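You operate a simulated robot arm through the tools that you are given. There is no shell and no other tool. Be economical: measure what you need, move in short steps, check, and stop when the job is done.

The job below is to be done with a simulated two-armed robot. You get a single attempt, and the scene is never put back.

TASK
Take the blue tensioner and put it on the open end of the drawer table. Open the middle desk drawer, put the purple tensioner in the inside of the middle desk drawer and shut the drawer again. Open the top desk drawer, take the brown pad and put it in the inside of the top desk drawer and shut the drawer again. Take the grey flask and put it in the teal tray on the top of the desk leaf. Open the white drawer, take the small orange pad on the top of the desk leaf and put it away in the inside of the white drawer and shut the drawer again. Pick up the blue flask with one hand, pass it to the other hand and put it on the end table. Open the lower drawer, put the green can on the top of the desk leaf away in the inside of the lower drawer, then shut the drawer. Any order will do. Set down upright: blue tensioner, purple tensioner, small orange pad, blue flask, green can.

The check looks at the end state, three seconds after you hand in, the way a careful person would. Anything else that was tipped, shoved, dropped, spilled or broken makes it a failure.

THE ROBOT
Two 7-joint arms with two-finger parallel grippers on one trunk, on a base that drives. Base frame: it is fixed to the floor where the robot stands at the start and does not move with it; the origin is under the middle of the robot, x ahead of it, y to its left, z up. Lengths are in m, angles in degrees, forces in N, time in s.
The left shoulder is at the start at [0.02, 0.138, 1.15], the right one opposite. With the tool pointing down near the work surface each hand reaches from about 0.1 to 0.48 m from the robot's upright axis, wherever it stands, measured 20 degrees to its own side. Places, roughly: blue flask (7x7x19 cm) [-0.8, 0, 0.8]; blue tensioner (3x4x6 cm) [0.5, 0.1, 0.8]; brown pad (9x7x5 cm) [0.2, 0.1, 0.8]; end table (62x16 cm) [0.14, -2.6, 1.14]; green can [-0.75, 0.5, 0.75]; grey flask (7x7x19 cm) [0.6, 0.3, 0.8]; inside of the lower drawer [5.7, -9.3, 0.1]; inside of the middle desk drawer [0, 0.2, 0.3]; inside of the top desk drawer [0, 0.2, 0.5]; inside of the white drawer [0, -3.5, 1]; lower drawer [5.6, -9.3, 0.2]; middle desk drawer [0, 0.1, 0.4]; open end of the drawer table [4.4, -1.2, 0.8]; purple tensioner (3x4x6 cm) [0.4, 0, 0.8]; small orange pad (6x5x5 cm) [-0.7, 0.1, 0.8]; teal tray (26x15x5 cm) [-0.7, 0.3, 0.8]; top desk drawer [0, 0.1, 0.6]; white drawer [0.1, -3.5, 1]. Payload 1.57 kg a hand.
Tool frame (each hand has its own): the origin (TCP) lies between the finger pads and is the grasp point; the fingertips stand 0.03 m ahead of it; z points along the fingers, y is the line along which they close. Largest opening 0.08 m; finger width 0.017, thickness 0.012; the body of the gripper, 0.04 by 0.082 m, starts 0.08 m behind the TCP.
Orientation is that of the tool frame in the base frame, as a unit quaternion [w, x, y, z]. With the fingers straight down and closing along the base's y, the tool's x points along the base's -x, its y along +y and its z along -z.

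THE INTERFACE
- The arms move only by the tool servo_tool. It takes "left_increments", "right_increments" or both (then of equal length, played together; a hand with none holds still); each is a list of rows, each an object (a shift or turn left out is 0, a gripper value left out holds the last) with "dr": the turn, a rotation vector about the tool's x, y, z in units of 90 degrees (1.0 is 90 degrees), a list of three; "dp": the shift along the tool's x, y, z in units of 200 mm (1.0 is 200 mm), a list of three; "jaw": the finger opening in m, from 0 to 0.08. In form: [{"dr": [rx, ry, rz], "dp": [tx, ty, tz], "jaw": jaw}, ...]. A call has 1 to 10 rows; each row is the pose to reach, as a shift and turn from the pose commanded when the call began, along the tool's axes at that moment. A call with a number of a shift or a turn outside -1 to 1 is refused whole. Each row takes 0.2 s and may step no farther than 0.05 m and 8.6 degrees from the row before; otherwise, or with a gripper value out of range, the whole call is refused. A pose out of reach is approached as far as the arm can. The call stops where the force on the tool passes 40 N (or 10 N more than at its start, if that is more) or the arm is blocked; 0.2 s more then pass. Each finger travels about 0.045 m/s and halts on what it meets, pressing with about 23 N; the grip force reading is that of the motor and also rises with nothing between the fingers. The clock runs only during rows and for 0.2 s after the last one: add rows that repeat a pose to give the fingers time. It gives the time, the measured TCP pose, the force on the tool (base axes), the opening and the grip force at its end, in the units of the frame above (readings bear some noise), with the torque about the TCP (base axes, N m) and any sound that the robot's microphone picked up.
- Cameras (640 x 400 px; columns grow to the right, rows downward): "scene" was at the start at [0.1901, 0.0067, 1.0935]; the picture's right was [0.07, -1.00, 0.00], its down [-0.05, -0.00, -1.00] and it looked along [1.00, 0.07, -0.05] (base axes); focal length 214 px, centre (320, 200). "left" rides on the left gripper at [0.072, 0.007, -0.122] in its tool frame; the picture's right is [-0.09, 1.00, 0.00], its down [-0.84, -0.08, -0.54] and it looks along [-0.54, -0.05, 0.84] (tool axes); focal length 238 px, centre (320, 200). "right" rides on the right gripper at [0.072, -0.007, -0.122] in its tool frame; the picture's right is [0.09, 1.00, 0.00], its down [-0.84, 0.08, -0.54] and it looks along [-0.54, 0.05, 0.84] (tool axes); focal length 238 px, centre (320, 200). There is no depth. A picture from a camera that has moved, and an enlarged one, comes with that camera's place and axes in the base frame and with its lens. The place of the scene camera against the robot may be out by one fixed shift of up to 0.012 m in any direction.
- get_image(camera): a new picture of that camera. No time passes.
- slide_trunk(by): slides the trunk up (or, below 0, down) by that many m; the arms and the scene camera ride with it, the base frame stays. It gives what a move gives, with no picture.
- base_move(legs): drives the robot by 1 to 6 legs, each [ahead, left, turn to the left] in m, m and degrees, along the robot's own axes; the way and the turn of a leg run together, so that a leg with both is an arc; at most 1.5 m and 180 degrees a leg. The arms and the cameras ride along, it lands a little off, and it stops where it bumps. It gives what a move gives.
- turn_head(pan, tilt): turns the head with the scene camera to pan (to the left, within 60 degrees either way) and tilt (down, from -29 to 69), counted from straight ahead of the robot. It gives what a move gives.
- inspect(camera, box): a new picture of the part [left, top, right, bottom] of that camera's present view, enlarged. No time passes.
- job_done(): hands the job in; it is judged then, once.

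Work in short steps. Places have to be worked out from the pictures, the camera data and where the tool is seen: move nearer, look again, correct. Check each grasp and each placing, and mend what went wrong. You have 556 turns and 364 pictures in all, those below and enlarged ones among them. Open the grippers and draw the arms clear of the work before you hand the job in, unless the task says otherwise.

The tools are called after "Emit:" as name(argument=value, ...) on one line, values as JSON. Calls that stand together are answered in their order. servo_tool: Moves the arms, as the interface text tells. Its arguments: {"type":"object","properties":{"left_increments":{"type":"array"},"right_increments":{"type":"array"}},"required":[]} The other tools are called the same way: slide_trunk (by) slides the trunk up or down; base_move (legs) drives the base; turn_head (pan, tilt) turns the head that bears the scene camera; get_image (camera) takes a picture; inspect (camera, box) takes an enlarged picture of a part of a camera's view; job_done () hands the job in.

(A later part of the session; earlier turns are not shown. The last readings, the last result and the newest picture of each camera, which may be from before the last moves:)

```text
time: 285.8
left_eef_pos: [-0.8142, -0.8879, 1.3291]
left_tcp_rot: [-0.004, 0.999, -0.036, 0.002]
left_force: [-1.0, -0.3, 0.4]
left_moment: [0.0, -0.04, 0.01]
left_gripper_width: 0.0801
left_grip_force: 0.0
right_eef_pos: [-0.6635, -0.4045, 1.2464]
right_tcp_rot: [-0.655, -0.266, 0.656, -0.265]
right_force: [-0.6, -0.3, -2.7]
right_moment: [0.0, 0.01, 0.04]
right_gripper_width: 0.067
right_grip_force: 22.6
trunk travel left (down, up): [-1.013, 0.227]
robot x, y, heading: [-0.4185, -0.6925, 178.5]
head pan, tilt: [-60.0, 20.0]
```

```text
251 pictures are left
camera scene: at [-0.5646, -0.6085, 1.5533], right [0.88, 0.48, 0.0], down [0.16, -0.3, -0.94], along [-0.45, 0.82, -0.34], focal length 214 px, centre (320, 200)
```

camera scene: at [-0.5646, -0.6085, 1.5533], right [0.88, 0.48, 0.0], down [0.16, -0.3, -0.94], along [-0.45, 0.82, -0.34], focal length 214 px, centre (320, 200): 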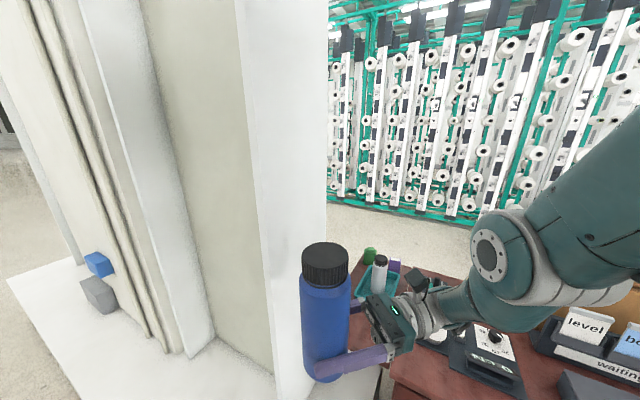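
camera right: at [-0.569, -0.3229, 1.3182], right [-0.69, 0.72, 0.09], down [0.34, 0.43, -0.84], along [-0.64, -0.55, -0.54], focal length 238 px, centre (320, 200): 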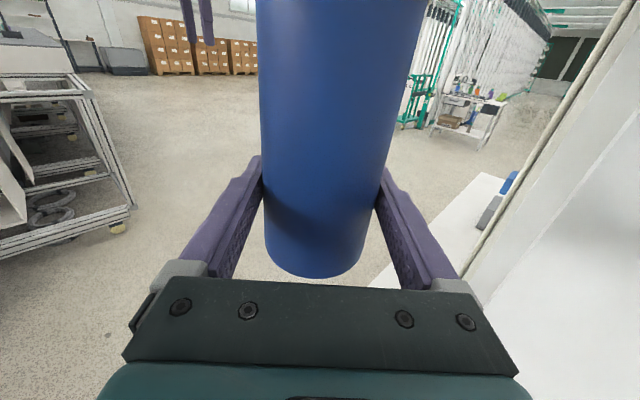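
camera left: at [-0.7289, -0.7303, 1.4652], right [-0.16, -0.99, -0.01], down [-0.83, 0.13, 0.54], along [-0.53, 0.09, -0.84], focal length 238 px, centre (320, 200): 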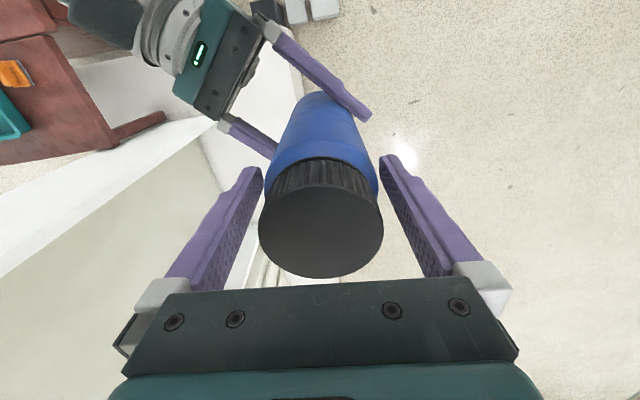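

Elbow positions are well clear of pillar and boxes. Slide back beside the leaf so the left hand is above the orange pad.

Emit:
turn_head(pan=20, tilt=50)

Emit:
base_move(legs=[[-0.15, 0, 0.8], [0, -0.95, 0]])

Emit:
get_image(camera="left")

Emit:
get_image(camera="scene")

```text
time: 287.4
left_eef_pos: [-0.8139, -0.8882, 1.3296]
left_tcp_rot: [-0.003, 0.999, -0.036, 0.002]
left_force: [-0.6, 0.3, -0.8]
left_moment: [-0.01, -0.01, 0.02]
left_gripper_width: 0.08
left_grip_force: 0.0
right_eef_pos: [-0.6634, -0.4038, 1.247]
right_tcp_rot: [-0.655, -0.266, 0.656, -0.265]
right_force: [-1.2, 0.3, -2.7]
right_moment: [0.02, -0.03, 0.03]
right_gripper_width: 0.067
right_grip_force: 23.1
trunk travel left (down, up): [-1.013, 0.227]
robot x, y, heading: [-0.4146, -0.6893, 178.7]
head pan, tilt: [20.0, 50.0]
```

```text
time: 293.3
left_eef_pos: [-0.653, 0.069, 1.329]
left_tcp_rot: [-0.004, 0.999, -0.035, 0.002]
left_force: [-0.9, -0.4, 0.2]
left_moment: [0.02, 0.01, 0.02]
left_gripper_width: 0.0803
left_grip_force: 0.0
right_eef_pos: [-0.5037, 0.5541, 1.2457]
right_tcp_rot: [-0.655, -0.266, 0.655, -0.266]
right_force: [-0.2, -0.6, -2.6]
right_moment: [0.0, 0.0, 0.0]
right_gripper_width: 0.0671
right_grip_force: 23.3
trunk travel left (down, up): [-1.013, 0.227]
robot x, y, heading: [-0.2583, 0.2647, 178.8]
head pan, tilt: [20.0, 50.0]
```

```text
250 pictures are left
camera left: at [-0.5814, 0.0569, 1.4524], right [-0.16, -0.99, -0.01], down [-0.83, 0.13, 0.54], along [-0.53, 0.09, -0.84], focal length 238 px, centre (320, 200)
```

left: 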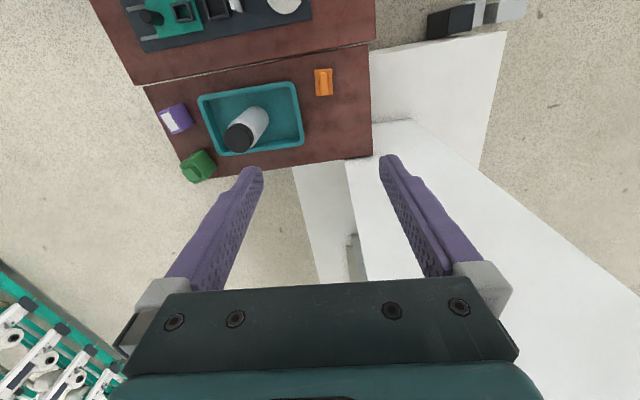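

```text
249 pictures are left
camera scene: at [-0.4329, 0.2424, 1.5078], right [-0.32, 0.95, 0.0], down [0.73, 0.25, -0.64], along [-0.61, -0.21, -0.77], focal length 214 px, centre (320, 200)
```

scene: 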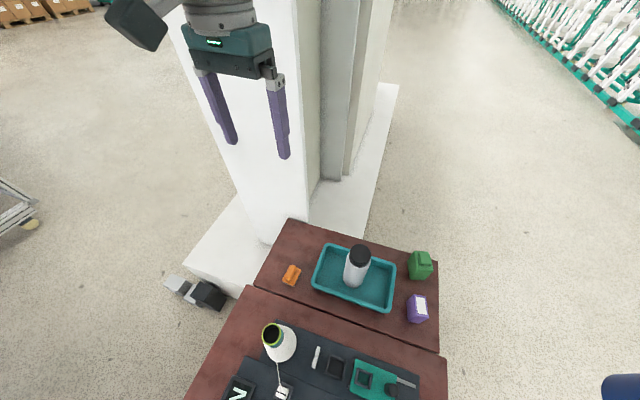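

The orange pad is under the left hand (≈(−0.654, 0.062)). Lower the trunk 34 cm (flask stays above the leaf) and look.

Emit:
slide_trunk(by=-0.34)

Emit:
servo_tool(left_increments=[{"dp": [0, 0.03, 0.1]}, {"dp": [0, 0.03, 0.25]}, {"dp": [0, 0.03, 0.4]}])

Emit:
get_image(camera="left")

Emit:
get_image(camera="scene")

```text
time: 296.7
left_eef_pos: [-0.6539, 0.0687, 0.9886]
left_tcp_rot: [-0.003, 0.999, -0.035, 0.001]
left_force: [0.4, 0.7, -0.6]
left_moment: [0.03, 0.0, 0.0]
left_gripper_width: 0.08
left_grip_force: 0.2
right_eef_pos: [-0.5041, 0.5539, 0.9069]
right_tcp_rot: [0.655, 0.266, -0.655, 0.266]
right_force: [0.1, 0.2, -3.1]
right_moment: [0.0, -0.01, -0.05]
right_gripper_width: 0.067
right_grip_force: 23.4
trunk travel left (down, up): [-0.673, 0.567]
robot x, y, heading: [-0.2581, 0.2652, 178.7]
head pan, tilt: [20.0, 50.0]
```

```text
time: 297.5
left_eef_pos: [-0.6529, 0.0592, 0.9071]
left_tcp_rot: [-0.003, 0.999, -0.035, 0.002]
left_force: [0.3, 0.1, 0.2]
left_moment: [0.03, 0.0, -0.02]
left_gripper_width: 0.08
left_grip_force: 0.0
right_eef_pos: [-0.5029, 0.554, 0.9072]
right_tcp_rot: [-0.655, -0.266, 0.656, -0.265]
right_force: [0.8, -0.5, -2.5]
right_moment: [0.0, 0.0, 0.0]
right_gripper_width: 0.0668
right_grip_force: 23.4
trunk travel left (down, up): [-0.673, 0.567]
robot x, y, heading: [-0.262, 0.2657, 178.8]
head pan, tilt: [20.0, 50.0]
```

```text
248 pictures are left
camera left: at [-0.5814, 0.0487, 1.03], right [-0.16, -0.99, -0.01], down [-0.83, 0.13, 0.54], along [-0.53, 0.09, -0.84], focal length 238 px, centre (320, 200)
```

left: 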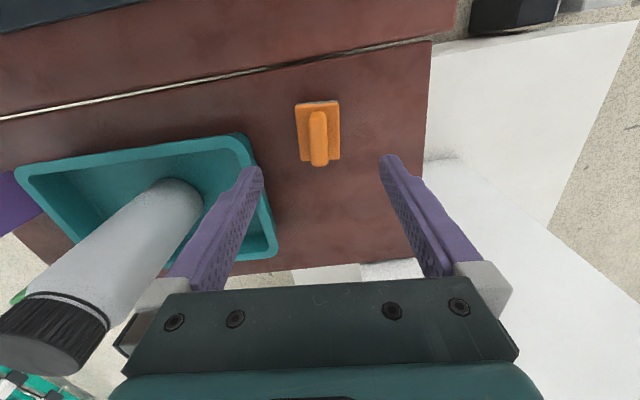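

```text
247 pictures are left
camera scene: at [-0.4328, 0.2424, 1.1678], right [-0.32, 0.95, 0.0], down [0.73, 0.25, -0.64], along [-0.61, -0.21, -0.77], focal length 214 px, centre (320, 200)
```

scene: 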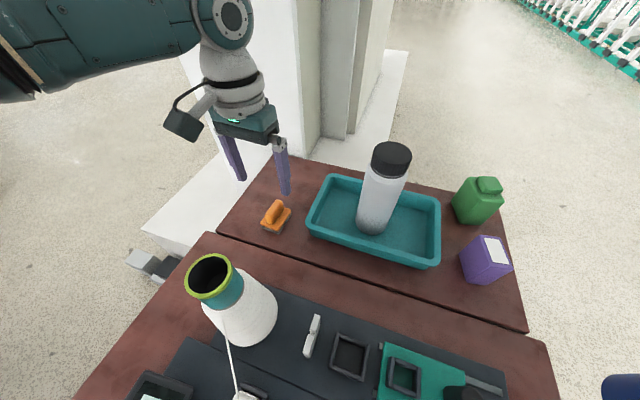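

Perfectly aligned. Narrow the jaw and descend to z≈0.807.

Emit:
servo_tool(left_increments=[{"dp": [0, -0.008, 0.1], "jaw": 0.05}, {"dp": [0, -0.008, 0.2]}, {"dp": [0, -0.008, 0.3]}, {"dp": [0, -0.008, 0.4]}, {"dp": [0, -0.008, 0.45]}, {"dp": [0, -0.008, 0.49]}])

Emit:
get_image(camera="left")

```text
time: 298.9
left_eef_pos: [-0.654, 0.0661, 0.8116]
left_tcp_rot: [-0.003, 0.999, -0.035, 0.002]
left_force: [0.3, 0.7, 0.2]
left_moment: [0.04, -0.01, 0.0]
left_gripper_width: 0.05
left_grip_force: 0.2
right_eef_pos: [-0.5036, 0.5529, 0.9065]
right_tcp_rot: [-0.654, -0.267, 0.656, -0.265]
right_force: [-1.1, 0.2, -3.1]
right_moment: [0.03, -0.03, 0.05]
right_gripper_width: 0.067
right_grip_force: 22.8
trunk travel left (down, up): [-0.673, 0.567]
robot x, y, heading: [-0.2604, 0.2633, 178.7]
head pan, tilt: [20.0, 50.0]
```

```text
246 pictures are left
camera left: at [-0.5809, 0.0535, 0.9348], right [-0.16, -0.99, -0.01], down [-0.83, 0.13, 0.54], along [-0.53, 0.09, -0.84], focal length 238 px, centre (320, 200)
```

left: 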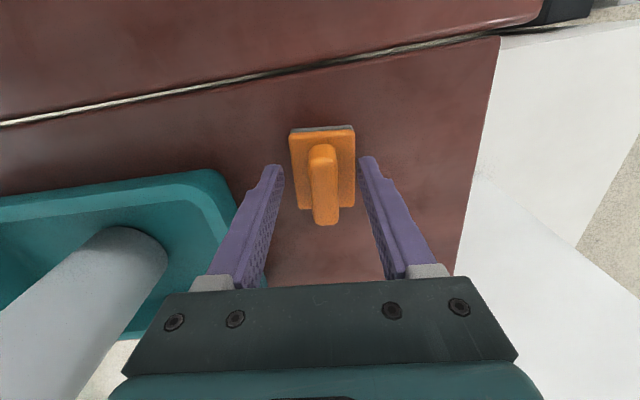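

Knob between the fingers. Lower 3 mm and close, then lift.

Emit:
servo_tool(left_increments=[{"dp": [0, 0, 0.015]}, {"dp": [0, 0, 0.015], "jaw": 0.0}, {"dp": [0, 0, 0.015]}, {"dp": [0, 0, 0.015]}, {"dp": [0, 0, 0.015]}])

Emit:
slide_trunk(by=0.3)

Emit:
get_image(camera="left")

```text
time: 300.1
left_eef_pos: [-0.6545, 0.0678, 0.8101]
left_tcp_rot: [-0.004, 0.999, -0.035, 0.0]
left_force: [0.9, 4.1, 14.1]
left_moment: [-0.1, 0.05, -0.03]
left_gripper_width: 0.0172
left_grip_force: 22.8
right_eef_pos: [-0.5052, 0.5531, 0.9066]
right_tcp_rot: [0.655, 0.266, -0.655, 0.265]
right_force: [-0.4, 0.5, -2.6]
right_moment: [0.01, -0.02, 0.0]
right_gripper_width: 0.0669
right_grip_force: 22.8
trunk travel left (down, up): [-0.673, 0.567]
robot x, y, heading: [-0.2563, 0.2647, 178.7]
head pan, tilt: [20.0, 50.0]
```

```text
time: 303.1
left_eef_pos: [-0.6508, 0.0648, 1.1094]
left_tcp_rot: [-0.004, 0.999, -0.035, 0.002]
left_force: [0.7, 0.3, -0.8]
left_moment: [-0.01, 0.0, -0.01]
left_gripper_width: 0.0171
left_grip_force: 23.1
right_eef_pos: [-0.503, 0.5533, 1.2071]
right_tcp_rot: [-0.655, -0.266, 0.655, -0.266]
right_force: [0.6, -1.2, -2.9]
right_moment: [0.04, 0.02, 0.02]
right_gripper_width: 0.0669
right_grip_force: 23.3
trunk travel left (down, up): [-0.973, 0.267]
robot x, y, heading: [-0.2561, 0.2666, 178.9]
head pan, tilt: [20.0, 50.0]
```

```text
245 pictures are left
camera left: at [-0.5801, 0.0536, 1.2324], right [-0.16, -0.99, -0.01], down [-0.83, 0.13, 0.54], along [-0.53, 0.09, -0.84], focal length 238 px, centre (320, 200)
```

left: 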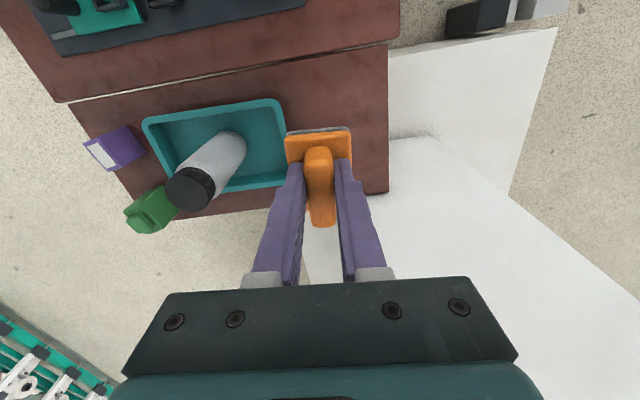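

The orange pad is held by its knob. Raise, slide out, and turn towards the −y side where the end table and white drawer are.

Emit:
slide_trunk(by=0.15)

Emit:
base_move(legs=[[0, 1.1, 0], [0, 0, 90]])

Emit:
turn_head(pan=0, tilt=15)

Emit:
get_image(camera="scene")

```text
time: 304.8
left_eef_pos: [-0.6519, 0.0654, 1.2592]
left_tcp_rot: [-0.004, 0.999, -0.035, 0.002]
left_force: [-0.7, -0.3, -1.5]
left_moment: [0.0, -0.03, 0.0]
left_gripper_width: 0.017
left_grip_force: 23.1
right_eef_pos: [-0.5034, 0.5531, 1.357]
right_tcp_rot: [-0.655, -0.267, 0.655, -0.266]
right_force: [0.6, 0.2, -3.3]
right_moment: [-0.01, 0.0, -0.02]
right_gripper_width: 0.0671
right_grip_force: 22.6
trunk travel left (down, up): [-1.123, 0.117]
robot x, y, heading: [-0.258, 0.2616, 178.5]
head pan, tilt: [20.0, 50.0]
```

```text
time: 314.2
left_eef_pos: [-0.0998, -1.2384, 1.2592]
left_tcp_rot: [-0.003, 0.744, 0.668, 0.0]
left_force: [0.0, -0.2, -1.1]
left_moment: [-0.03, -0.02, -0.01]
left_gripper_width: 0.0172
left_grip_force: 23.0
right_eef_pos: [-0.5819, -1.0725, 1.3553]
right_tcp_rot: [0.287, 0.647, -0.287, 0.646]
right_force: [-0.3, 0.4, -2.1]
right_moment: [0.01, 0.0, -0.01]
right_gripper_width: 0.0671
right_grip_force: 23.1
trunk travel left (down, up): [-1.123, 0.117]
robot x, y, heading: [-0.2847, -0.8377, -93.4]
head pan, tilt: [20.0, 50.0]
```

```text
time: 315.2
left_eef_pos: [-0.0991, -1.2383, 1.2591]
left_tcp_rot: [-0.004, 0.744, 0.668, 0.0]
left_force: [-0.3, -0.3, -0.1]
left_moment: [0.03, -0.03, 0.04]
left_gripper_width: 0.0172
left_grip_force: 23.1
right_eef_pos: [-0.5813, -1.0729, 1.3563]
right_tcp_rot: [0.287, 0.647, -0.287, 0.646]
right_force: [-0.1, -0.2, -3.3]
right_moment: [-0.01, -0.02, 0.03]
right_gripper_width: 0.0669
right_grip_force: 23.1
trunk travel left (down, up): [-1.123, 0.117]
robot x, y, heading: [-0.2864, -0.8369, -93.3]
head pan, tilt: [0.0, 15.0]
```

```text
244 pictures are left
camera scene: at [-0.2964, -1.0317, 1.6714], right [-1.0, 0.06, 0.0], down [0.01, 0.26, -0.97], along [-0.05, -0.96, -0.26], focal length 214 px, centre (320, 200)
```

scene: 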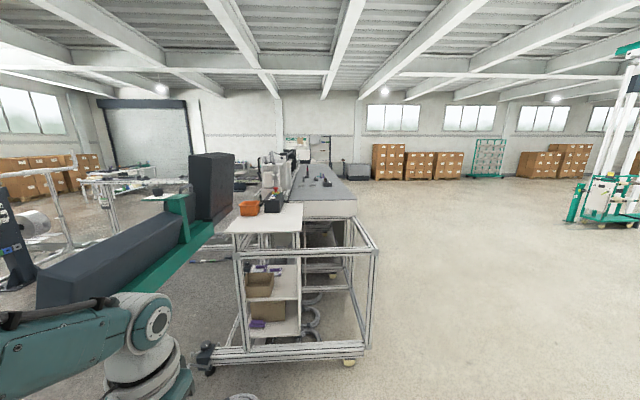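

There's a long framed bench ahead with a white top near (0, −2.4). I zoom in on it.

Emit:
inspect(camera="scene", box=[200, 130, 400, 260])

Emit:
inspect(camera="scene", box=[0, 140, 240, 310])

```text
3.08 times, centred on (300, 195) of scene
camera zoom: at [-0.2964, -1.0317, 1.6714], right [-1.0, 0.06, 0.0], down [0.01, 0.26, -0.97], along [-0.05, -0.96, -0.26], focal length 660 px, centre (382, 215)
```

zoom: 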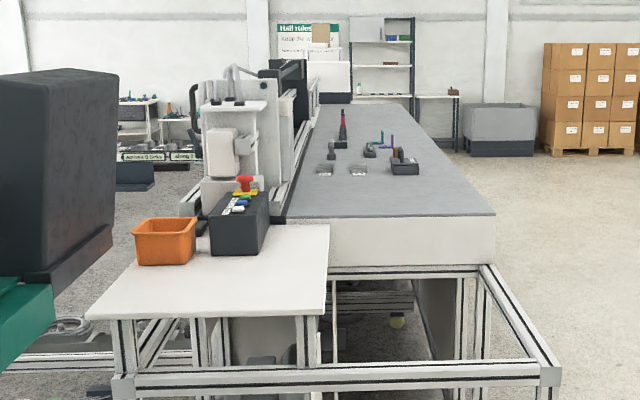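

```text
2.35 times, centred on (120, 225) of scene
camera zoom: at [-0.2964, -1.0317, 1.6714], right [-1.0, 0.06, 0.0], down [0.01, 0.26, -0.97], along [-0.05, -0.96, -0.26], focal length 505 px, centre (791, 141)
```

zoom: 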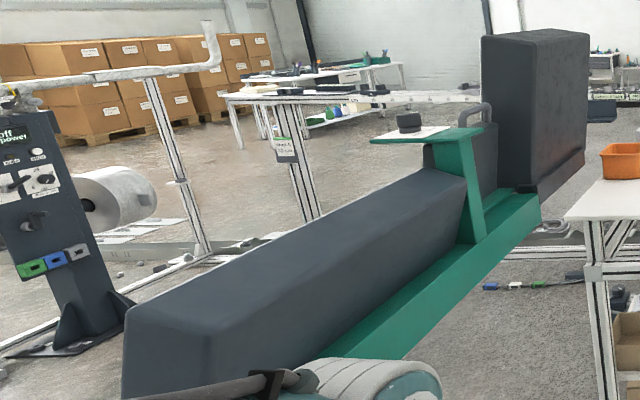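

The end table is the white top (x≈−0.25…0.2, front edge y≈−2.25, z≈1.14) with a bin and box at its rear. Square up the heading, raise the left hand, and bring the flask inward in front.

Emit:
base_move(legs=[[0, 0, 3.4]])

Emit:
servo_tool(right_increments=[{"dp": [0, -0.07, 0.14]}, {"dp": [0, -0.14, 0.28]}, {"dp": [0, -0.21, 0.42]}, {"dp": [0, -0.28, 0.56]}, {"dp": [0, -0.35, 0.69]}, {"dp": [0, -0.42, 0.82]}], left_increments=[{"dp": [0, 0.05, -0.15]}, {"dp": [0, 0.1, -0.3]}, {"dp": [0, 0.15, -0.45]}, {"dp": [0, 0.2, -0.6]}, {"dp": [0, 0.25, -0.75]}, {"dp": [0, 0.3, -0.9]}])

Emit:
servo_tool(right_increments=[{"dp": [0, -0.05, 0.1]}, {"dp": [0, -0.1, 0.2]}, {"dp": [0, -0.15, 0.3]}, {"dp": [0, -0.2, 0.4]}, {"dp": [0, -0.25, 0.5]}])

Emit:
get_image(camera="scene")

```text
time: 316.1
left_eef_pos: [-0.0769, -1.2267, 1.2593]
left_tcp_rot: [-0.002, 0.724, 0.69, 0.0]
left_force: [0.6, 0.8, 0.0]
left_moment: [0.01, 0.03, -0.02]
left_gripper_width: 0.0169
left_grip_force: 23.2
right_eef_pos: [-0.5672, -1.0888, 1.3572]
right_tcp_rot: [0.268, 0.655, -0.269, 0.653]
right_force: [0.1, 0.2, -2.6]
right_moment: [0.0, 0.0, -0.01]
right_gripper_width: 0.0669
right_grip_force: 22.6
trunk travel left (down, up): [-1.123, 0.117]
robot x, y, heading: [-0.2837, -0.8371, -90.0]
head pan, tilt: [0.0, 15.0]
```

```text
time: 317.5
left_eef_pos: [-0.0139, -1.2282, 1.4401]
left_tcp_rot: [-0.004, 0.724, 0.69, -0.001]
left_force: [-0.8, 1.3, -0.1]
left_moment: [0.0, -0.05, 0.04]
left_gripper_width: 0.017
left_grip_force: 22.5
right_eef_pos: [-0.3918, -1.1445, 1.3578]
right_tcp_rot: [0.272, 0.657, -0.268, 0.65]
right_force: [-0.4, -0.2, -2.0]
right_moment: [0.04, 0.03, -0.03]
right_gripper_width: 0.067
right_grip_force: 23.2
trunk travel left (down, up): [-1.123, 0.117]
robot x, y, heading: [-0.2808, -0.8436, -89.8]
head pan, tilt: [0.0, 15.0]
```

```text
time: 318.9
left_eef_pos: [-0.0141, -1.2292, 1.44]
left_tcp_rot: [-0.004, 0.724, 0.69, 0.0]
left_force: [-0.4, 0.4, -0.6]
left_moment: [-0.01, 0.01, 0.03]
left_gripper_width: 0.0168
left_grip_force: 22.6
right_eef_pos: [-0.3392, -1.1856, 1.3404]
right_tcp_rot: [0.294, 0.691, -0.252, 0.611]
right_force: [0.3, -0.5, -2.7]
right_moment: [0.02, 0.0, 0.0]
right_gripper_width: 0.0665
right_grip_force: 22.7
trunk travel left (down, up): [-1.123, 0.117]
robot x, y, heading: [-0.2818, -0.8386, -90.0]
head pan, tilt: [0.0, 15.0]
stopped in row 5 (right hand): the arm was blocked; the commanded pose is now the measured one
```

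```text
241 pictures are left
camera scene: at [-0.2854, -1.032, 1.6715], right [-1.0, 0.0, 0.0], down [0.0, 0.26, -0.97], along [0.0, -0.97, -0.26], focal length 214 px, centre (320, 200)
```

scene: 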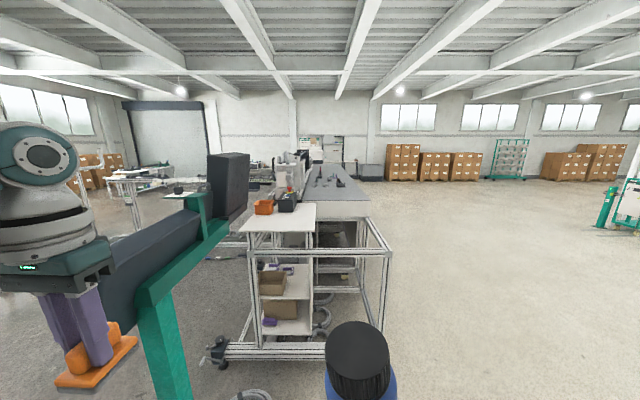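

The right arm got near a limit and the flask tilted ~7°. Move it forward while restoring the vertical.

Emit:
servo_tool(right_increments=[{"dp": [0, 0.05, 0.05], "dr": [0, 0.012, 0.015]}, {"dp": [0, 0.1, 0.1], "dr": [0, 0.025, 0.03]}, {"dp": [0, 0.15, 0.16], "dr": [0, 0.038, 0.046]}, {"dp": [0, 0.21, 0.215], "dr": [0, 0.0515, 0.062]}, {"dp": [0, 0.21, 0.215], "dr": [0, 0.0515, 0.062]}])

Emit:
turn_head(pan=0, tilt=45)

Emit:
get_image(camera="scene")

```text
time: 320.1
left_eef_pos: [-0.0134, -1.2293, 1.4412]
left_tcp_rot: [-0.005, 0.724, 0.69, -0.002]
left_force: [0.0, 0.9, -0.7]
left_moment: [0.01, 0.0, 0.02]
left_gripper_width: 0.0172
left_grip_force: 22.7
right_eef_pos: [-0.3339, -1.2412, 1.3507]
right_tcp_rot: [0.271, 0.647, -0.276, 0.657]
right_force: [0.3, 0.9, -3.1]
right_moment: [0.02, -0.02, -0.01]
right_gripper_width: 0.067
right_grip_force: 22.9
right hand out of reach, approached as far as the arm can: row 4, 5
trunk travel left (down, up): [-1.123, 0.117]
robot x, y, heading: [-0.2865, -0.8418, -89.9]
head pan, tilt: [0.0, 15.0]
```

```text
time: 321.0
left_eef_pos: [-0.0134, -1.229, 1.4413]
left_tcp_rot: [-0.004, 0.724, 0.69, -0.001]
left_force: [0.0, -0.2, 0.0]
left_moment: [0.02, 0.0, 0.01]
left_gripper_width: 0.0171
left_grip_force: 23.0
right_eef_pos: [-0.3353, -1.2427, 1.3502]
right_tcp_rot: [0.271, 0.648, -0.275, 0.657]
right_force: [-0.1, -0.8, -2.1]
right_moment: [-0.02, 0.01, 0.01]
right_gripper_width: 0.0669
right_grip_force: 22.8
trunk travel left (down, up): [-1.123, 0.117]
robot x, y, heading: [-0.2836, -0.8387, -90.0]
head pan, tilt: [0.0, 45.0]
```

```text
240 pictures are left
camera scene: at [-0.2854, -1.02, 1.6247], right [-1.0, 0.0, 0.0], down [0.0, 0.71, -0.71], along [0.0, -0.71, -0.71], focal length 214 px, centre (320, 200)
```

scene: 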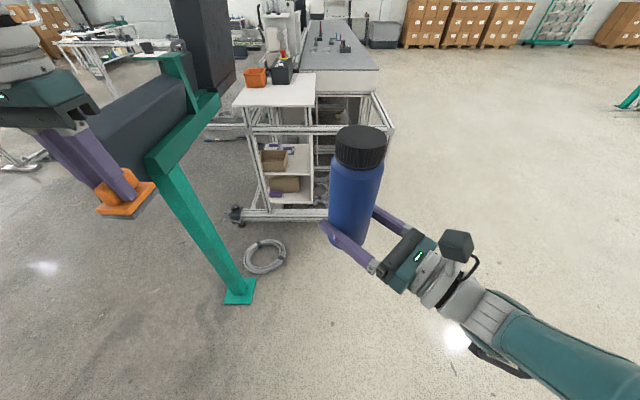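

There's a teal rail stand at x≈0.31 to the left of the table, so I tuck the left hand inward and then drive toward the table's front.

Emit:
servo_tool(left_increments=[{"dp": [0, -0.14, 0]}, {"dp": [0, -0.28, 0]}, {"dp": [0, -0.42, 0]}, {"dp": [0, -0.55, 0]}])

Emit:
base_move(legs=[[0, 0.19, 0], [0.75, 0, 0]])

Emit:
get_image(camera="scene")

Emit:
get_image(camera="right")

```text
time: 322.0
left_eef_pos: [-0.1222, -1.2262, 1.4408]
left_tcp_rot: [-0.003, 0.724, 0.69, 0.0]
left_force: [0.0, -0.1, -1.3]
left_moment: [0.0, -0.02, -0.01]
left_gripper_width: 0.017
left_grip_force: 22.9
right_eef_pos: [-0.3347, -1.2424, 1.3501]
right_tcp_rot: [0.272, 0.648, -0.276, 0.656]
right_force: [-0.1, 0.2, -2.3]
right_moment: [0.01, -0.01, 0.01]
right_gripper_width: 0.0667
right_grip_force: 22.7
trunk travel left (down, up): [-1.123, 0.117]
robot x, y, heading: [-0.2832, -0.8396, -90.0]
head pan, tilt: [0.0, 45.0]
```

```text
time: 327.3
left_eef_pos: [0.076, -1.9826, 1.4405]
left_tcp_rot: [-0.004, 0.721, 0.693, -0.001]
left_force: [-0.2, 0.1, -0.5]
left_moment: [-0.03, -0.01, -0.03]
left_gripper_width: 0.0172
left_grip_force: 22.6
right_eef_pos: [-0.1371, -2.0012, 1.3502]
right_tcp_rot: [0.268, 0.648, -0.273, 0.658]
right_force: [0.1, 0.3, -3.0]
right_moment: [-0.02, 0.01, -0.01]
right_gripper_width: 0.0668
right_grip_force: 22.9
trunk travel left (down, up): [-1.123, 0.117]
robot x, y, heading: [-0.0913, -1.5986, -89.6]
head pan, tilt: [0.0, 45.0]
```

```text
239 pictures are left
camera scene: at [-0.0897, -1.7781, 1.6247], right [-1.0, -0.01, 0.0], down [-0.01, 0.71, -0.71], along [0.01, -0.71, -0.71], focal length 214 px, centre (320, 200)
```

scene: 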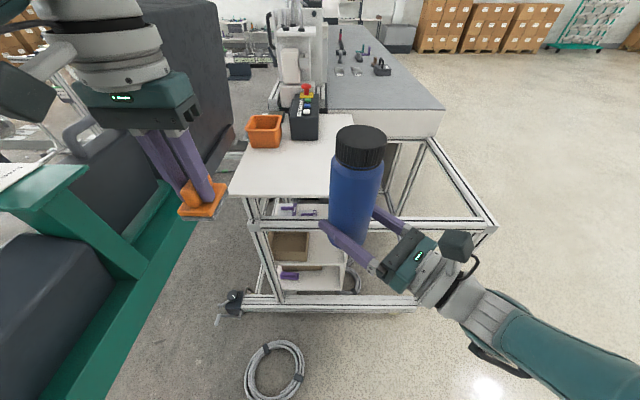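

```text
238 pictures are left
camera right: at [-0.2176, -1.9085, 1.4208], right [-0.71, -0.7, 0.08], down [-0.43, 0.33, -0.84], along [0.57, -0.63, -0.53], focal length 238 px, centre (320, 200)
```

right: 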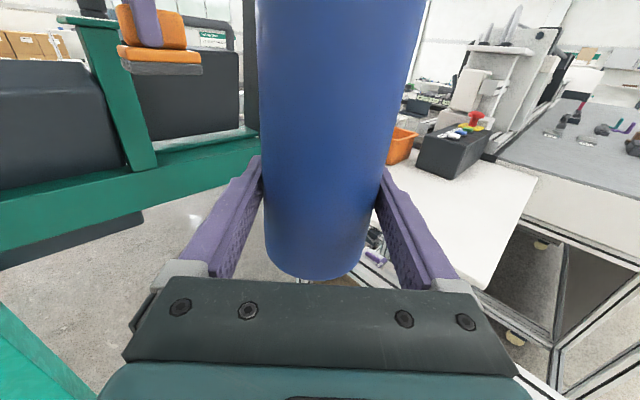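

Check the left elbow's clearance from the stand.

Emit:
turn_head(pan=55, tilt=25)

Emit:
get_image(camera="scene")

```text
time: 328.5
left_eef_pos: [0.0763, -1.9831, 1.4402]
left_tcp_rot: [-0.003, 0.721, 0.693, -0.002]
left_force: [0.8, -0.4, -0.5]
left_moment: [0.0, -0.01, 0.0]
left_gripper_width: 0.017
left_grip_force: 23.1
right_eef_pos: [-0.1367, -1.9996, 1.3512]
right_tcp_rot: [0.268, 0.649, -0.273, 0.658]
right_force: [0.7, 0.1, -2.8]
right_moment: [0.04, 0.03, -0.04]
right_gripper_width: 0.0668
right_grip_force: 22.9
trunk travel left (down, up): [-1.123, 0.117]
robot x, y, heading: [-0.0928, -1.5986, -89.1]
head pan, tilt: [55.0, 25.0]
```

```text
237 pictures are left
camera scene: at [-0.0145, -1.7491, 1.6552], right [-0.57, -0.82, 0.0], down [-0.35, 0.24, -0.91], along [0.75, -0.51, -0.42], focal length 214 px, centre (320, 200)
```

scene: 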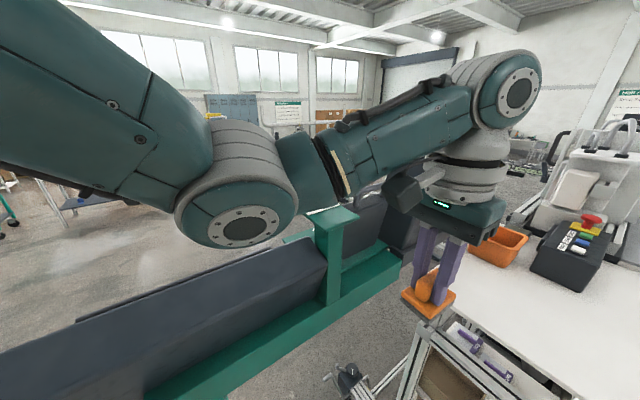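

Clearance is modest. I shift the flask 6 cm further inward so that the robot can stand further right, away from the stand.

Emit:
servo_tool(right_increments=[{"dp": [0, -0.045, 0.045]}, {"dp": [0, -0.09, 0.09]}, {"dp": [0, -0.135, 0.135]}, {"dp": [0, -0.18, 0.18]}, {"dp": [0, -0.23, 0.228]}, {"dp": [0, -0.23, 0.228]}])

```text
time: 329.9
left_eef_pos: [0.0762, -1.9831, 1.4395]
left_tcp_rot: [-0.004, 0.721, 0.693, -0.001]
left_force: [0.5, -0.1, -1.1]
left_moment: [0.03, 0.02, 0.02]
left_gripper_width: 0.0169
left_grip_force: 23.6
right_eef_pos: [-0.072, -1.9989, 1.3567]
right_tcp_rot: [0.268, 0.649, -0.273, 0.658]
right_force: [0.0, 0.4, -2.6]
right_moment: [0.01, 0.03, 0.01]
right_gripper_width: 0.0669
right_grip_force: 23.6
right hand out of reach, approached as far as the arm can: row 5, 6
trunk travel left (down, up): [-1.123, 0.117]
robot x, y, heading: [-0.0923, -1.5972, -89.4]
head pan, tilt: [55.0, 25.0]
```

Now shift the base right 7 cm and advance to put the flask above the table's front part.

Emit:
base_move(legs=[[0, -0.07, -0.6], [0.33, 0, 0]])

Emit:
get_image(camera="scene")

Emit:
turn_head(pan=-10, tilt=55)

Emit:
get_image(camera="scene")

Emit:
get_image(camera="right")

```text
time: 332.7
left_eef_pos: [0.0032, -2.3087, 1.4396]
left_tcp_rot: [-0.004, 0.723, 0.69, -0.001]
left_force: [-0.5, -0.1, -1.0]
left_moment: [-0.01, 0.03, 0.01]
left_gripper_width: 0.0172
left_grip_force: 22.9
right_eef_pos: [-0.1458, -2.3247, 1.3574]
right_tcp_rot: [0.271, 0.648, -0.275, 0.657]
right_force: [-0.1, -0.2, -2.5]
right_moment: [0.03, 0.02, -0.03]
right_gripper_width: 0.0671
right_grip_force: 23.3
trunk travel left (down, up): [-1.123, 0.117]
robot x, y, heading: [-0.1606, -1.9213, -90.0]
head pan, tilt: [55.0, 25.0]
```

```text
236 pictures are left
camera scene: at [-0.0855, -2.0747, 1.6552], right [-0.57, -0.82, 0.0], down [-0.35, 0.24, -0.91], along [0.74, -0.52, -0.42], focal length 214 px, centre (320, 200)
```

scene: 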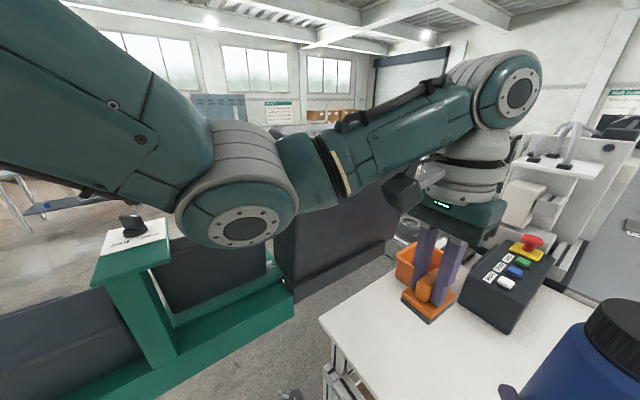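

```text
time: 334.0
left_eef_pos: [0.0035, -2.31, 1.4396]
left_tcp_rot: [-0.004, 0.723, 0.69, -0.002]
left_force: [-0.1, 1.0, -0.3]
left_moment: [-0.01, 0.01, 0.0]
left_gripper_width: 0.0169
left_grip_force: 23.1
right_eef_pos: [-0.1454, -2.3233, 1.3565]
right_tcp_rot: [0.27, 0.648, -0.275, 0.657]
right_force: [-0.4, 0.4, -4.2]
right_moment: [0.03, -0.01, -0.04]
right_gripper_width: 0.0668
right_grip_force: 22.9
trunk travel left (down, up): [-1.123, 0.117]
robot x, y, heading: [-0.1606, -1.9219, -90.1]
head pan, tilt: [-10.0, 55.0]
```

```text
235 pictures are left
camera scene: at [-0.1734, -2.093, 1.6113], right [-0.99, 0.17, 0.0], down [0.14, 0.81, -0.57], along [-0.1, -0.57, -0.82], focal length 214 px, centre (320, 200)
```

scene: 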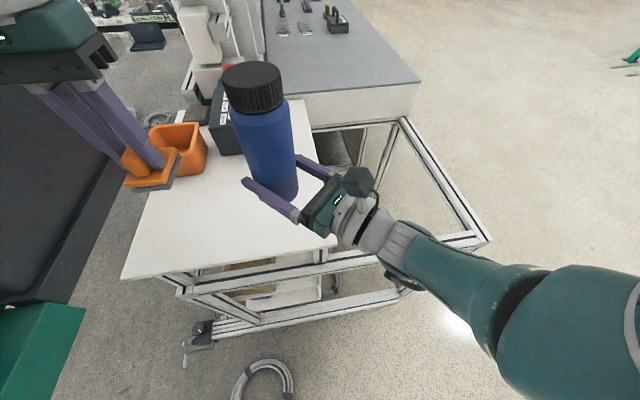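

```text
234 pictures are left
camera right: at [-0.2258, -2.231, 1.4268], right [-0.71, -0.7, 0.08], down [-0.42, 0.33, -0.84], along [0.56, -0.63, -0.53], focal length 238 px, centre (320, 200)
```

right: 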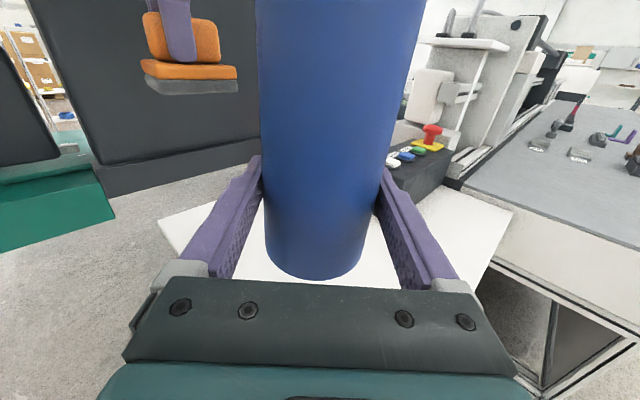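

The flask is only just over the edge (front edge y≈−2.287). Advance 8 cm more and 2.5 cm left.

Emit:
base_move(legs=[[0.08, 0.025, 0]])

Emit:
slide_trunk(by=-0.11)

Emit:
get_image(camera="scene")

Emit:
get_image(camera="right")

```text
time: 335.1
left_eef_pos: [0.0277, -2.3914, 1.4394]
left_tcp_rot: [-0.003, 0.724, 0.689, -0.001]
left_force: [-0.2, 0.1, -0.2]
left_moment: [-0.01, 0.02, 0.03]
left_gripper_width: 0.0168
left_grip_force: 22.8
right_eef_pos: [-0.1206, -2.4043, 1.3569]
right_tcp_rot: [0.271, 0.648, -0.276, 0.656]
right_force: [0.3, -0.1, -2.4]
right_moment: [-0.01, 0.0, 0.01]
right_gripper_width: 0.0669
right_grip_force: 23.6
trunk travel left (down, up): [-1.123, 0.117]
robot x, y, heading: [-0.1374, -2.0032, -90.2]
head pan, tilt: [-10.0, 55.0]
```

```text
time: 336.5
left_eef_pos: [0.0278, -2.392, 1.33]
left_tcp_rot: [-0.003, 0.724, 0.69, 0.0]
left_force: [0.4, 0.7, -0.3]
left_moment: [0.01, 0.0, 0.04]
left_gripper_width: 0.017
left_grip_force: 22.9
right_eef_pos: [-0.1217, -2.4051, 1.2463]
right_tcp_rot: [0.271, 0.647, -0.276, 0.656]
right_force: [0.1, 1.0, -1.9]
right_moment: [0.0, 0.02, 0.01]
right_gripper_width: 0.0669
right_grip_force: 23.6
trunk travel left (down, up): [-1.013, 0.227]
robot x, y, heading: [-0.1339, -2.0023, -90.1]
head pan, tilt: [-10.0, 55.0]
```

```text
233 pictures are left
camera scene: at [-0.149, -2.1745, 1.5013], right [-0.98, 0.17, 0.0], down [0.14, 0.81, -0.57], along [-0.1, -0.56, -0.82], focal length 214 px, centre (320, 200)
```

scene: 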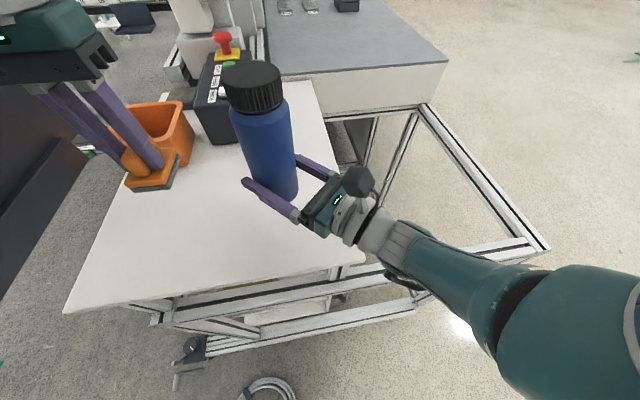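

```text
232 pictures are left
camera right: at [-0.2015, -2.3125, 1.3167], right [-0.71, -0.7, 0.08], down [-0.42, 0.33, -0.84], along [0.56, -0.63, -0.53], focal length 238 px, centre (320, 200)
```

right: 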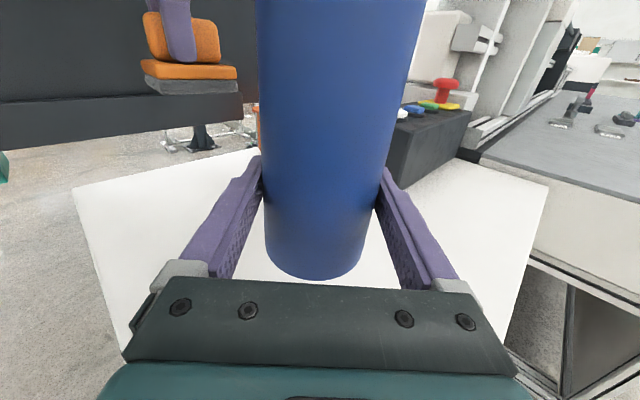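

Clear all round. Lower 3 cm, then feel down in small trunk steps.

Emit:
slide_trunk(by=-0.03)

Emit:
slide_trunk(by=-0.008)

Emit:
get_image(camera="right")

```text
time: 337.3
left_eef_pos: [0.0276, -2.3915, 1.2994]
left_tcp_rot: [-0.003, 0.724, 0.69, 0.0]
left_force: [-0.3, 0.7, -1.3]
left_moment: [0.01, 0.01, -0.04]
left_gripper_width: 0.0171
left_grip_force: 22.9
right_eef_pos: [-0.1207, -2.4044, 1.2162]
right_tcp_rot: [0.271, 0.648, -0.276, 0.656]
right_force: [0.0, 0.3, -2.2]
right_moment: [-0.01, 0.03, 0.0]
right_gripper_width: 0.0667
right_grip_force: 23.0
trunk travel left (down, up): [-0.983, 0.257]
robot x, y, heading: [-0.1384, -2.0056, -90.1]
head pan, tilt: [-10.0, 55.0]
```

```text
time: 337.9
left_eef_pos: [0.0266, -2.3904, 1.2924]
left_tcp_rot: [-0.003, 0.725, 0.689, 0.0]
left_force: [-0.2, 0.1, -0.9]
left_moment: [0.02, -0.01, 0.01]
left_gripper_width: 0.0173
left_grip_force: 22.3
right_eef_pos: [-0.1214, -2.4053, 1.2088]
right_tcp_rot: [0.27, 0.648, -0.275, 0.656]
right_force: [0.2, -0.7, -2.9]
right_moment: [0.04, 0.02, 0.0]
right_gripper_width: 0.067
right_grip_force: 23.2
trunk travel left (down, up): [-0.975, 0.265]
robot x, y, heading: [-0.1352, -2.0042, -89.9]
head pan, tilt: [-10.0, 55.0]
```

```text
231 pictures are left
camera right: at [-0.2015, -2.3124, 1.2787], right [-0.71, -0.7, 0.08], down [-0.42, 0.33, -0.84], along [0.56, -0.63, -0.53], focal length 238 px, centre (320, 200)
```

right: 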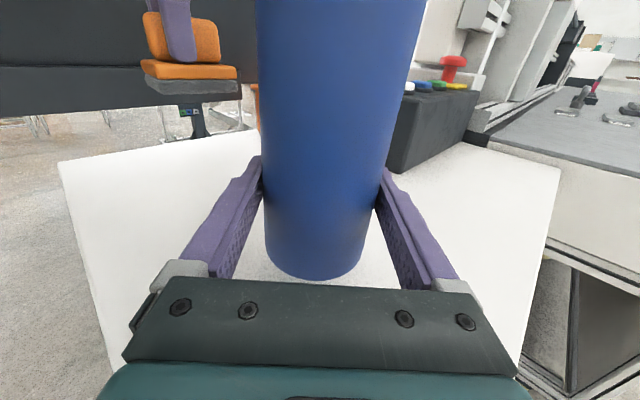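

Emit:
slide_trunk(by=-0.008)

Emit:
slide_trunk(by=-0.005)

Emit:
slide_trunk(by=-0.004)

```text
time: 338.4
left_eef_pos: [0.028, -2.3912, 1.2847]
left_tcp_rot: [-0.003, 0.724, 0.69, -0.001]
left_force: [0.2, -0.1, -1.2]
left_moment: [-0.01, -0.01, 0.01]
left_gripper_width: 0.0173
left_grip_force: 23.1
right_eef_pos: [-0.1214, -2.4049, 1.2016]
right_tcp_rot: [0.271, 0.648, -0.276, 0.656]
right_force: [-0.3, 0.2, -2.2]
right_moment: [-0.01, 0.01, 0.05]
right_gripper_width: 0.067
right_grip_force: 22.9
trunk travel left (down, up): [-0.967, 0.273]
robot x, y, heading: [-0.1378, -2.0041, -90.0]
head pan, tilt: [-10.0, 55.0]
```

```text
time: 339.0
left_eef_pos: [0.0278, -2.3919, 1.2782]
left_tcp_rot: [-0.003, 0.724, 0.69, 0.001]
left_force: [0.3, -0.1, -0.1]
left_moment: [-0.02, -0.02, 0.05]
left_gripper_width: 0.0174
left_grip_force: 23.7
right_eef_pos: [-0.1228, -2.4061, 1.1948]
right_tcp_rot: [0.271, 0.648, -0.276, 0.656]
right_force: [0.2, 0.2, -3.1]
right_moment: [0.0, 0.02, -0.01]
right_gripper_width: 0.0666
right_grip_force: 23.0
trunk travel left (down, up): [-0.962, 0.278]
robot x, y, heading: [-0.1323, -2.0077, -90.3]
head pan, tilt: [-10.0, 55.0]
```

```text
time: 339.5
left_eef_pos: [0.0269, -2.3909, 1.2751]
left_tcp_rot: [-0.003, 0.724, 0.69, -0.001]
left_force: [0.3, -0.6, -0.2]
left_moment: [-0.02, -0.01, -0.01]
left_gripper_width: 0.017
left_grip_force: 22.5
right_eef_pos: [-0.1217, -2.4049, 1.1902]
right_tcp_rot: [0.271, 0.648, -0.276, 0.656]
right_force: [0.2, 0.9, -3.0]
right_moment: [0.0, 0.02, 0.01]
right_gripper_width: 0.0671
right_grip_force: 23.5
trunk travel left (down, up): [-0.958, 0.282]
robot x, y, heading: [-0.1353, -2.0046, -90.0]
head pan, tilt: [-10.0, 55.0]
```

Emit:
get_image(camera="right")

Emit:
slide_trunk(by=-0.005)

Emit:
slide_trunk(by=-0.005)

Emit:
slide_trunk(by=-0.004)

```text
230 pictures are left
camera right: at [-0.2015, -2.3124, 1.2617], right [-0.71, -0.7, 0.08], down [-0.42, 0.33, -0.84], along [0.56, -0.63, -0.53], focal length 238 px, centre (320, 200)
```

right: 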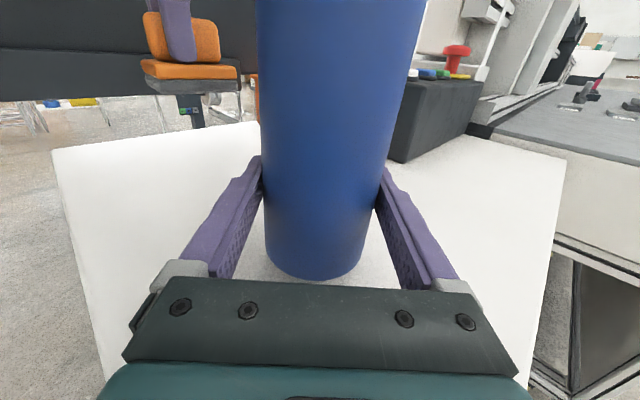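

```text
time: 340.0
left_eef_pos: [0.0274, -2.3904, 1.2693]
left_tcp_rot: [-0.002, 0.724, 0.69, -0.001]
left_force: [-0.4, 0.8, -1.1]
left_moment: [0.04, 0.0, 0.01]
left_gripper_width: 0.0171
left_grip_force: 22.9
right_eef_pos: [-0.1225, -2.4056, 1.1857]
right_tcp_rot: [0.271, 0.648, -0.276, 0.656]
right_force: [-0.2, 0.1, -2.2]
right_moment: [0.02, 0.02, -0.03]
right_gripper_width: 0.0669
right_grip_force: 23.2
trunk travel left (down, up): [-0.953, 0.287]
robot x, y, heading: [-0.1374, -2.008, -90.2]
head pan, tilt: [-10.0, 55.0]
```

```text
time: 340.6
left_eef_pos: [0.0273, -2.3909, 1.2649]
left_tcp_rot: [-0.003, 0.724, 0.69, 0.0]
left_force: [-1.2, 0.2, -0.7]
left_moment: [-0.01, -0.03, 0.0]
left_gripper_width: 0.0169
left_grip_force: 22.5
right_eef_pos: [-0.1218, -2.4047, 1.1804]
right_tcp_rot: [0.271, 0.648, -0.276, 0.656]
right_force: [-0.3, -0.9, -3.5]
right_moment: [0.01, -0.01, -0.04]
right_gripper_width: 0.067
right_grip_force: 22.9
trunk travel left (down, up): [-0.948, 0.292]
robot x, y, heading: [-0.1356, -2.0028, -90.3]
head pan, tilt: [-10.0, 55.0]
```

```text
time: 341.1
left_eef_pos: [0.0278, -2.3924, 1.2608]
left_tcp_rot: [-0.004, 0.724, 0.69, -0.002]
left_force: [0.8, 0.5, -0.3]
left_moment: [0.05, -0.01, 0.01]
left_gripper_width: 0.0173
left_grip_force: 22.1
right_eef_pos: [-0.1206, -2.4055, 1.1791]
right_tcp_rot: [0.271, 0.648, -0.274, 0.657]
right_force: [-0.9, 1.8, 4.9]
right_moment: [-0.03, 0.25, -0.08]
right_gripper_width: 0.0669
right_grip_force: 23.1
trunk travel left (down, up): [-0.944, 0.296]
robot x, y, heading: [-0.1375, -2.0062, -90.3]
head pan, tilt: [-10.0, 55.0]
```

Contact at z≈1.179. One more millimetre-step, then release and look.

Emit:
slide_trunk(by=-0.002)

Emit:
servo_tool(right_increments=[{"jaw": 0.075}, {"jaw": 0.08}, {"jaw": 0.08}])

Emit:
get_image(camera="right")

```text
time: 341.6
left_eef_pos: [0.0284, -2.392, 1.2593]
left_tcp_rot: [-0.003, 0.724, 0.69, -0.001]
left_force: [-0.9, -0.1, -0.7]
left_moment: [-0.04, -0.03, 0.02]
left_gripper_width: 0.017
left_grip_force: 23.2
right_eef_pos: [-0.121, -2.4064, 1.1771]
right_tcp_rot: [0.271, 0.647, -0.274, 0.658]
right_force: [-0.4, 6.0, 20.2]
right_moment: [-0.26, 0.31, 0.05]
right_gripper_width: 0.0672
right_grip_force: 23.2
trunk travel left (down, up): [-0.942, 0.298]
robot x, y, heading: [-0.1382, -2.0023, -90.0]
head pan, tilt: [-10.0, 55.0]
```

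```text
time: 342.4
left_eef_pos: [0.0266, -2.3915, 1.2584]
left_tcp_rot: [-0.003, 0.724, 0.689, -0.001]
left_force: [0.1, -0.7, -0.2]
left_moment: [-0.04, 0.02, 0.0]
left_gripper_width: 0.017
left_grip_force: 23.1
right_eef_pos: [-0.1213, -2.4055, 1.1748]
right_tcp_rot: [0.271, 0.647, -0.276, 0.657]
right_force: [-0.2, -0.2, -0.4]
right_moment: [0.0, 0.0, 0.0]
right_gripper_width: 0.0797
right_grip_force: 0.1
trunk travel left (down, up): [-0.942, 0.298]
robot x, y, heading: [-0.1345, -2.0025, -90.1]
head pan, tilt: [-10.0, 55.0]
```

```text
229 pictures are left
camera right: at [-0.2016, -2.3126, 1.2457], right [-0.71, -0.7, 0.08], down [-0.42, 0.33, -0.84], along [0.56, -0.63, -0.53], focal length 238 px, centre (320, 200)
```

right: 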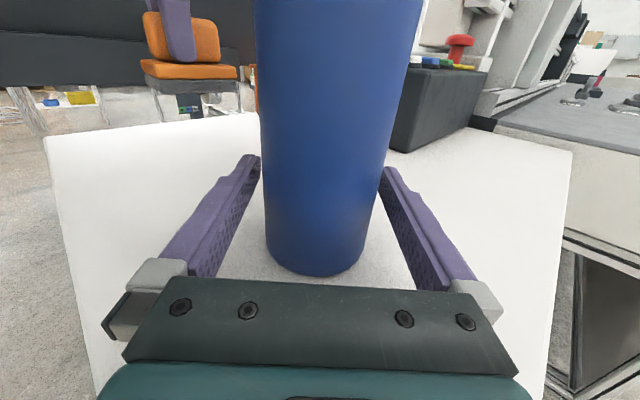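

Released and standing. Withdraw the right hand straight back along its fingers.

Emit:
servo_tool(right_increments=[{"dp": [0, 0, -0.1]}, {"dp": [0, 0, -0.2]}, {"dp": [0, 0, -0.3]}, {"dp": [0, 0, -0.4]}, {"dp": [0, 0, -0.5]}, {"dp": [0, 0, -0.6]}])

Emit:
get_image(camera="right")

Emit:
get_image(camera="scene")

```text
time: 343.8
left_eef_pos: [0.0272, -2.3919, 1.2589]
left_tcp_rot: [-0.003, 0.724, 0.689, -0.001]
left_force: [0.5, -0.4, -1.1]
left_moment: [0.01, 0.01, 0.04]
left_gripper_width: 0.017
left_grip_force: 22.4
right_eef_pos: [-0.2164, -2.3244, 1.1744]
right_tcp_rot: [0.28, 0.653, -0.271, 0.649]
right_force: [0.4, 0.5, -0.8]
right_moment: [0.02, 0.02, -0.03]
right_gripper_width: 0.0799
right_grip_force: 0.1
trunk travel left (down, up): [-0.942, 0.298]
robot x, y, heading: [-0.1375, -2.0019, -90.3]
head pan, tilt: [-10.0, 55.0]
```

```text
228 pictures are left
camera right: at [-0.2941, -2.2305, 1.2457], right [-0.71, -0.69, 0.11], down [-0.44, 0.33, -0.84], along [0.54, -0.64, -0.54], focal length 238 px, centre (320, 200)
```

right: 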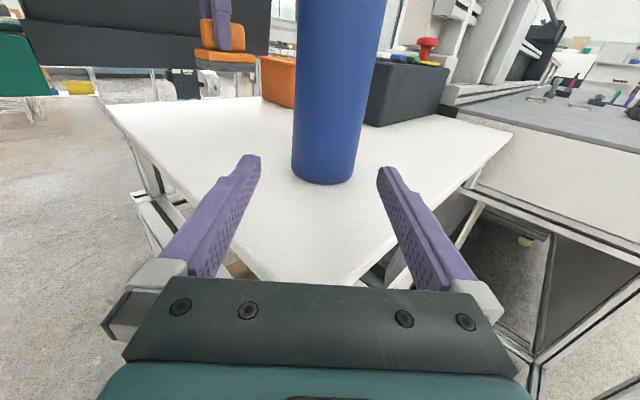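

```text
227 pictures are left
camera scene: at [-0.1489, -2.1746, 1.4303], right [-0.98, 0.17, 0.0], down [0.14, 0.81, -0.57], along [-0.1, -0.56, -0.82], focal length 214 px, centre (320, 200)
```

scene: 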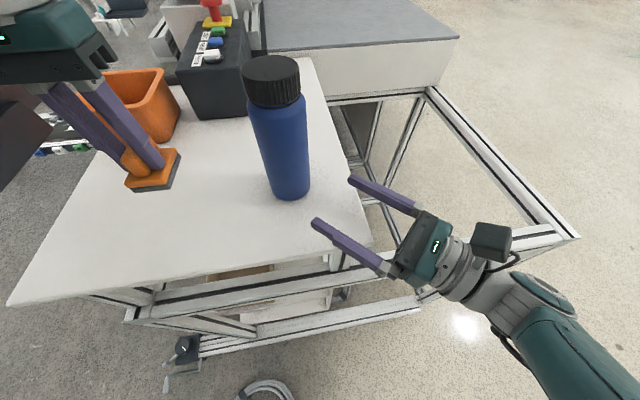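

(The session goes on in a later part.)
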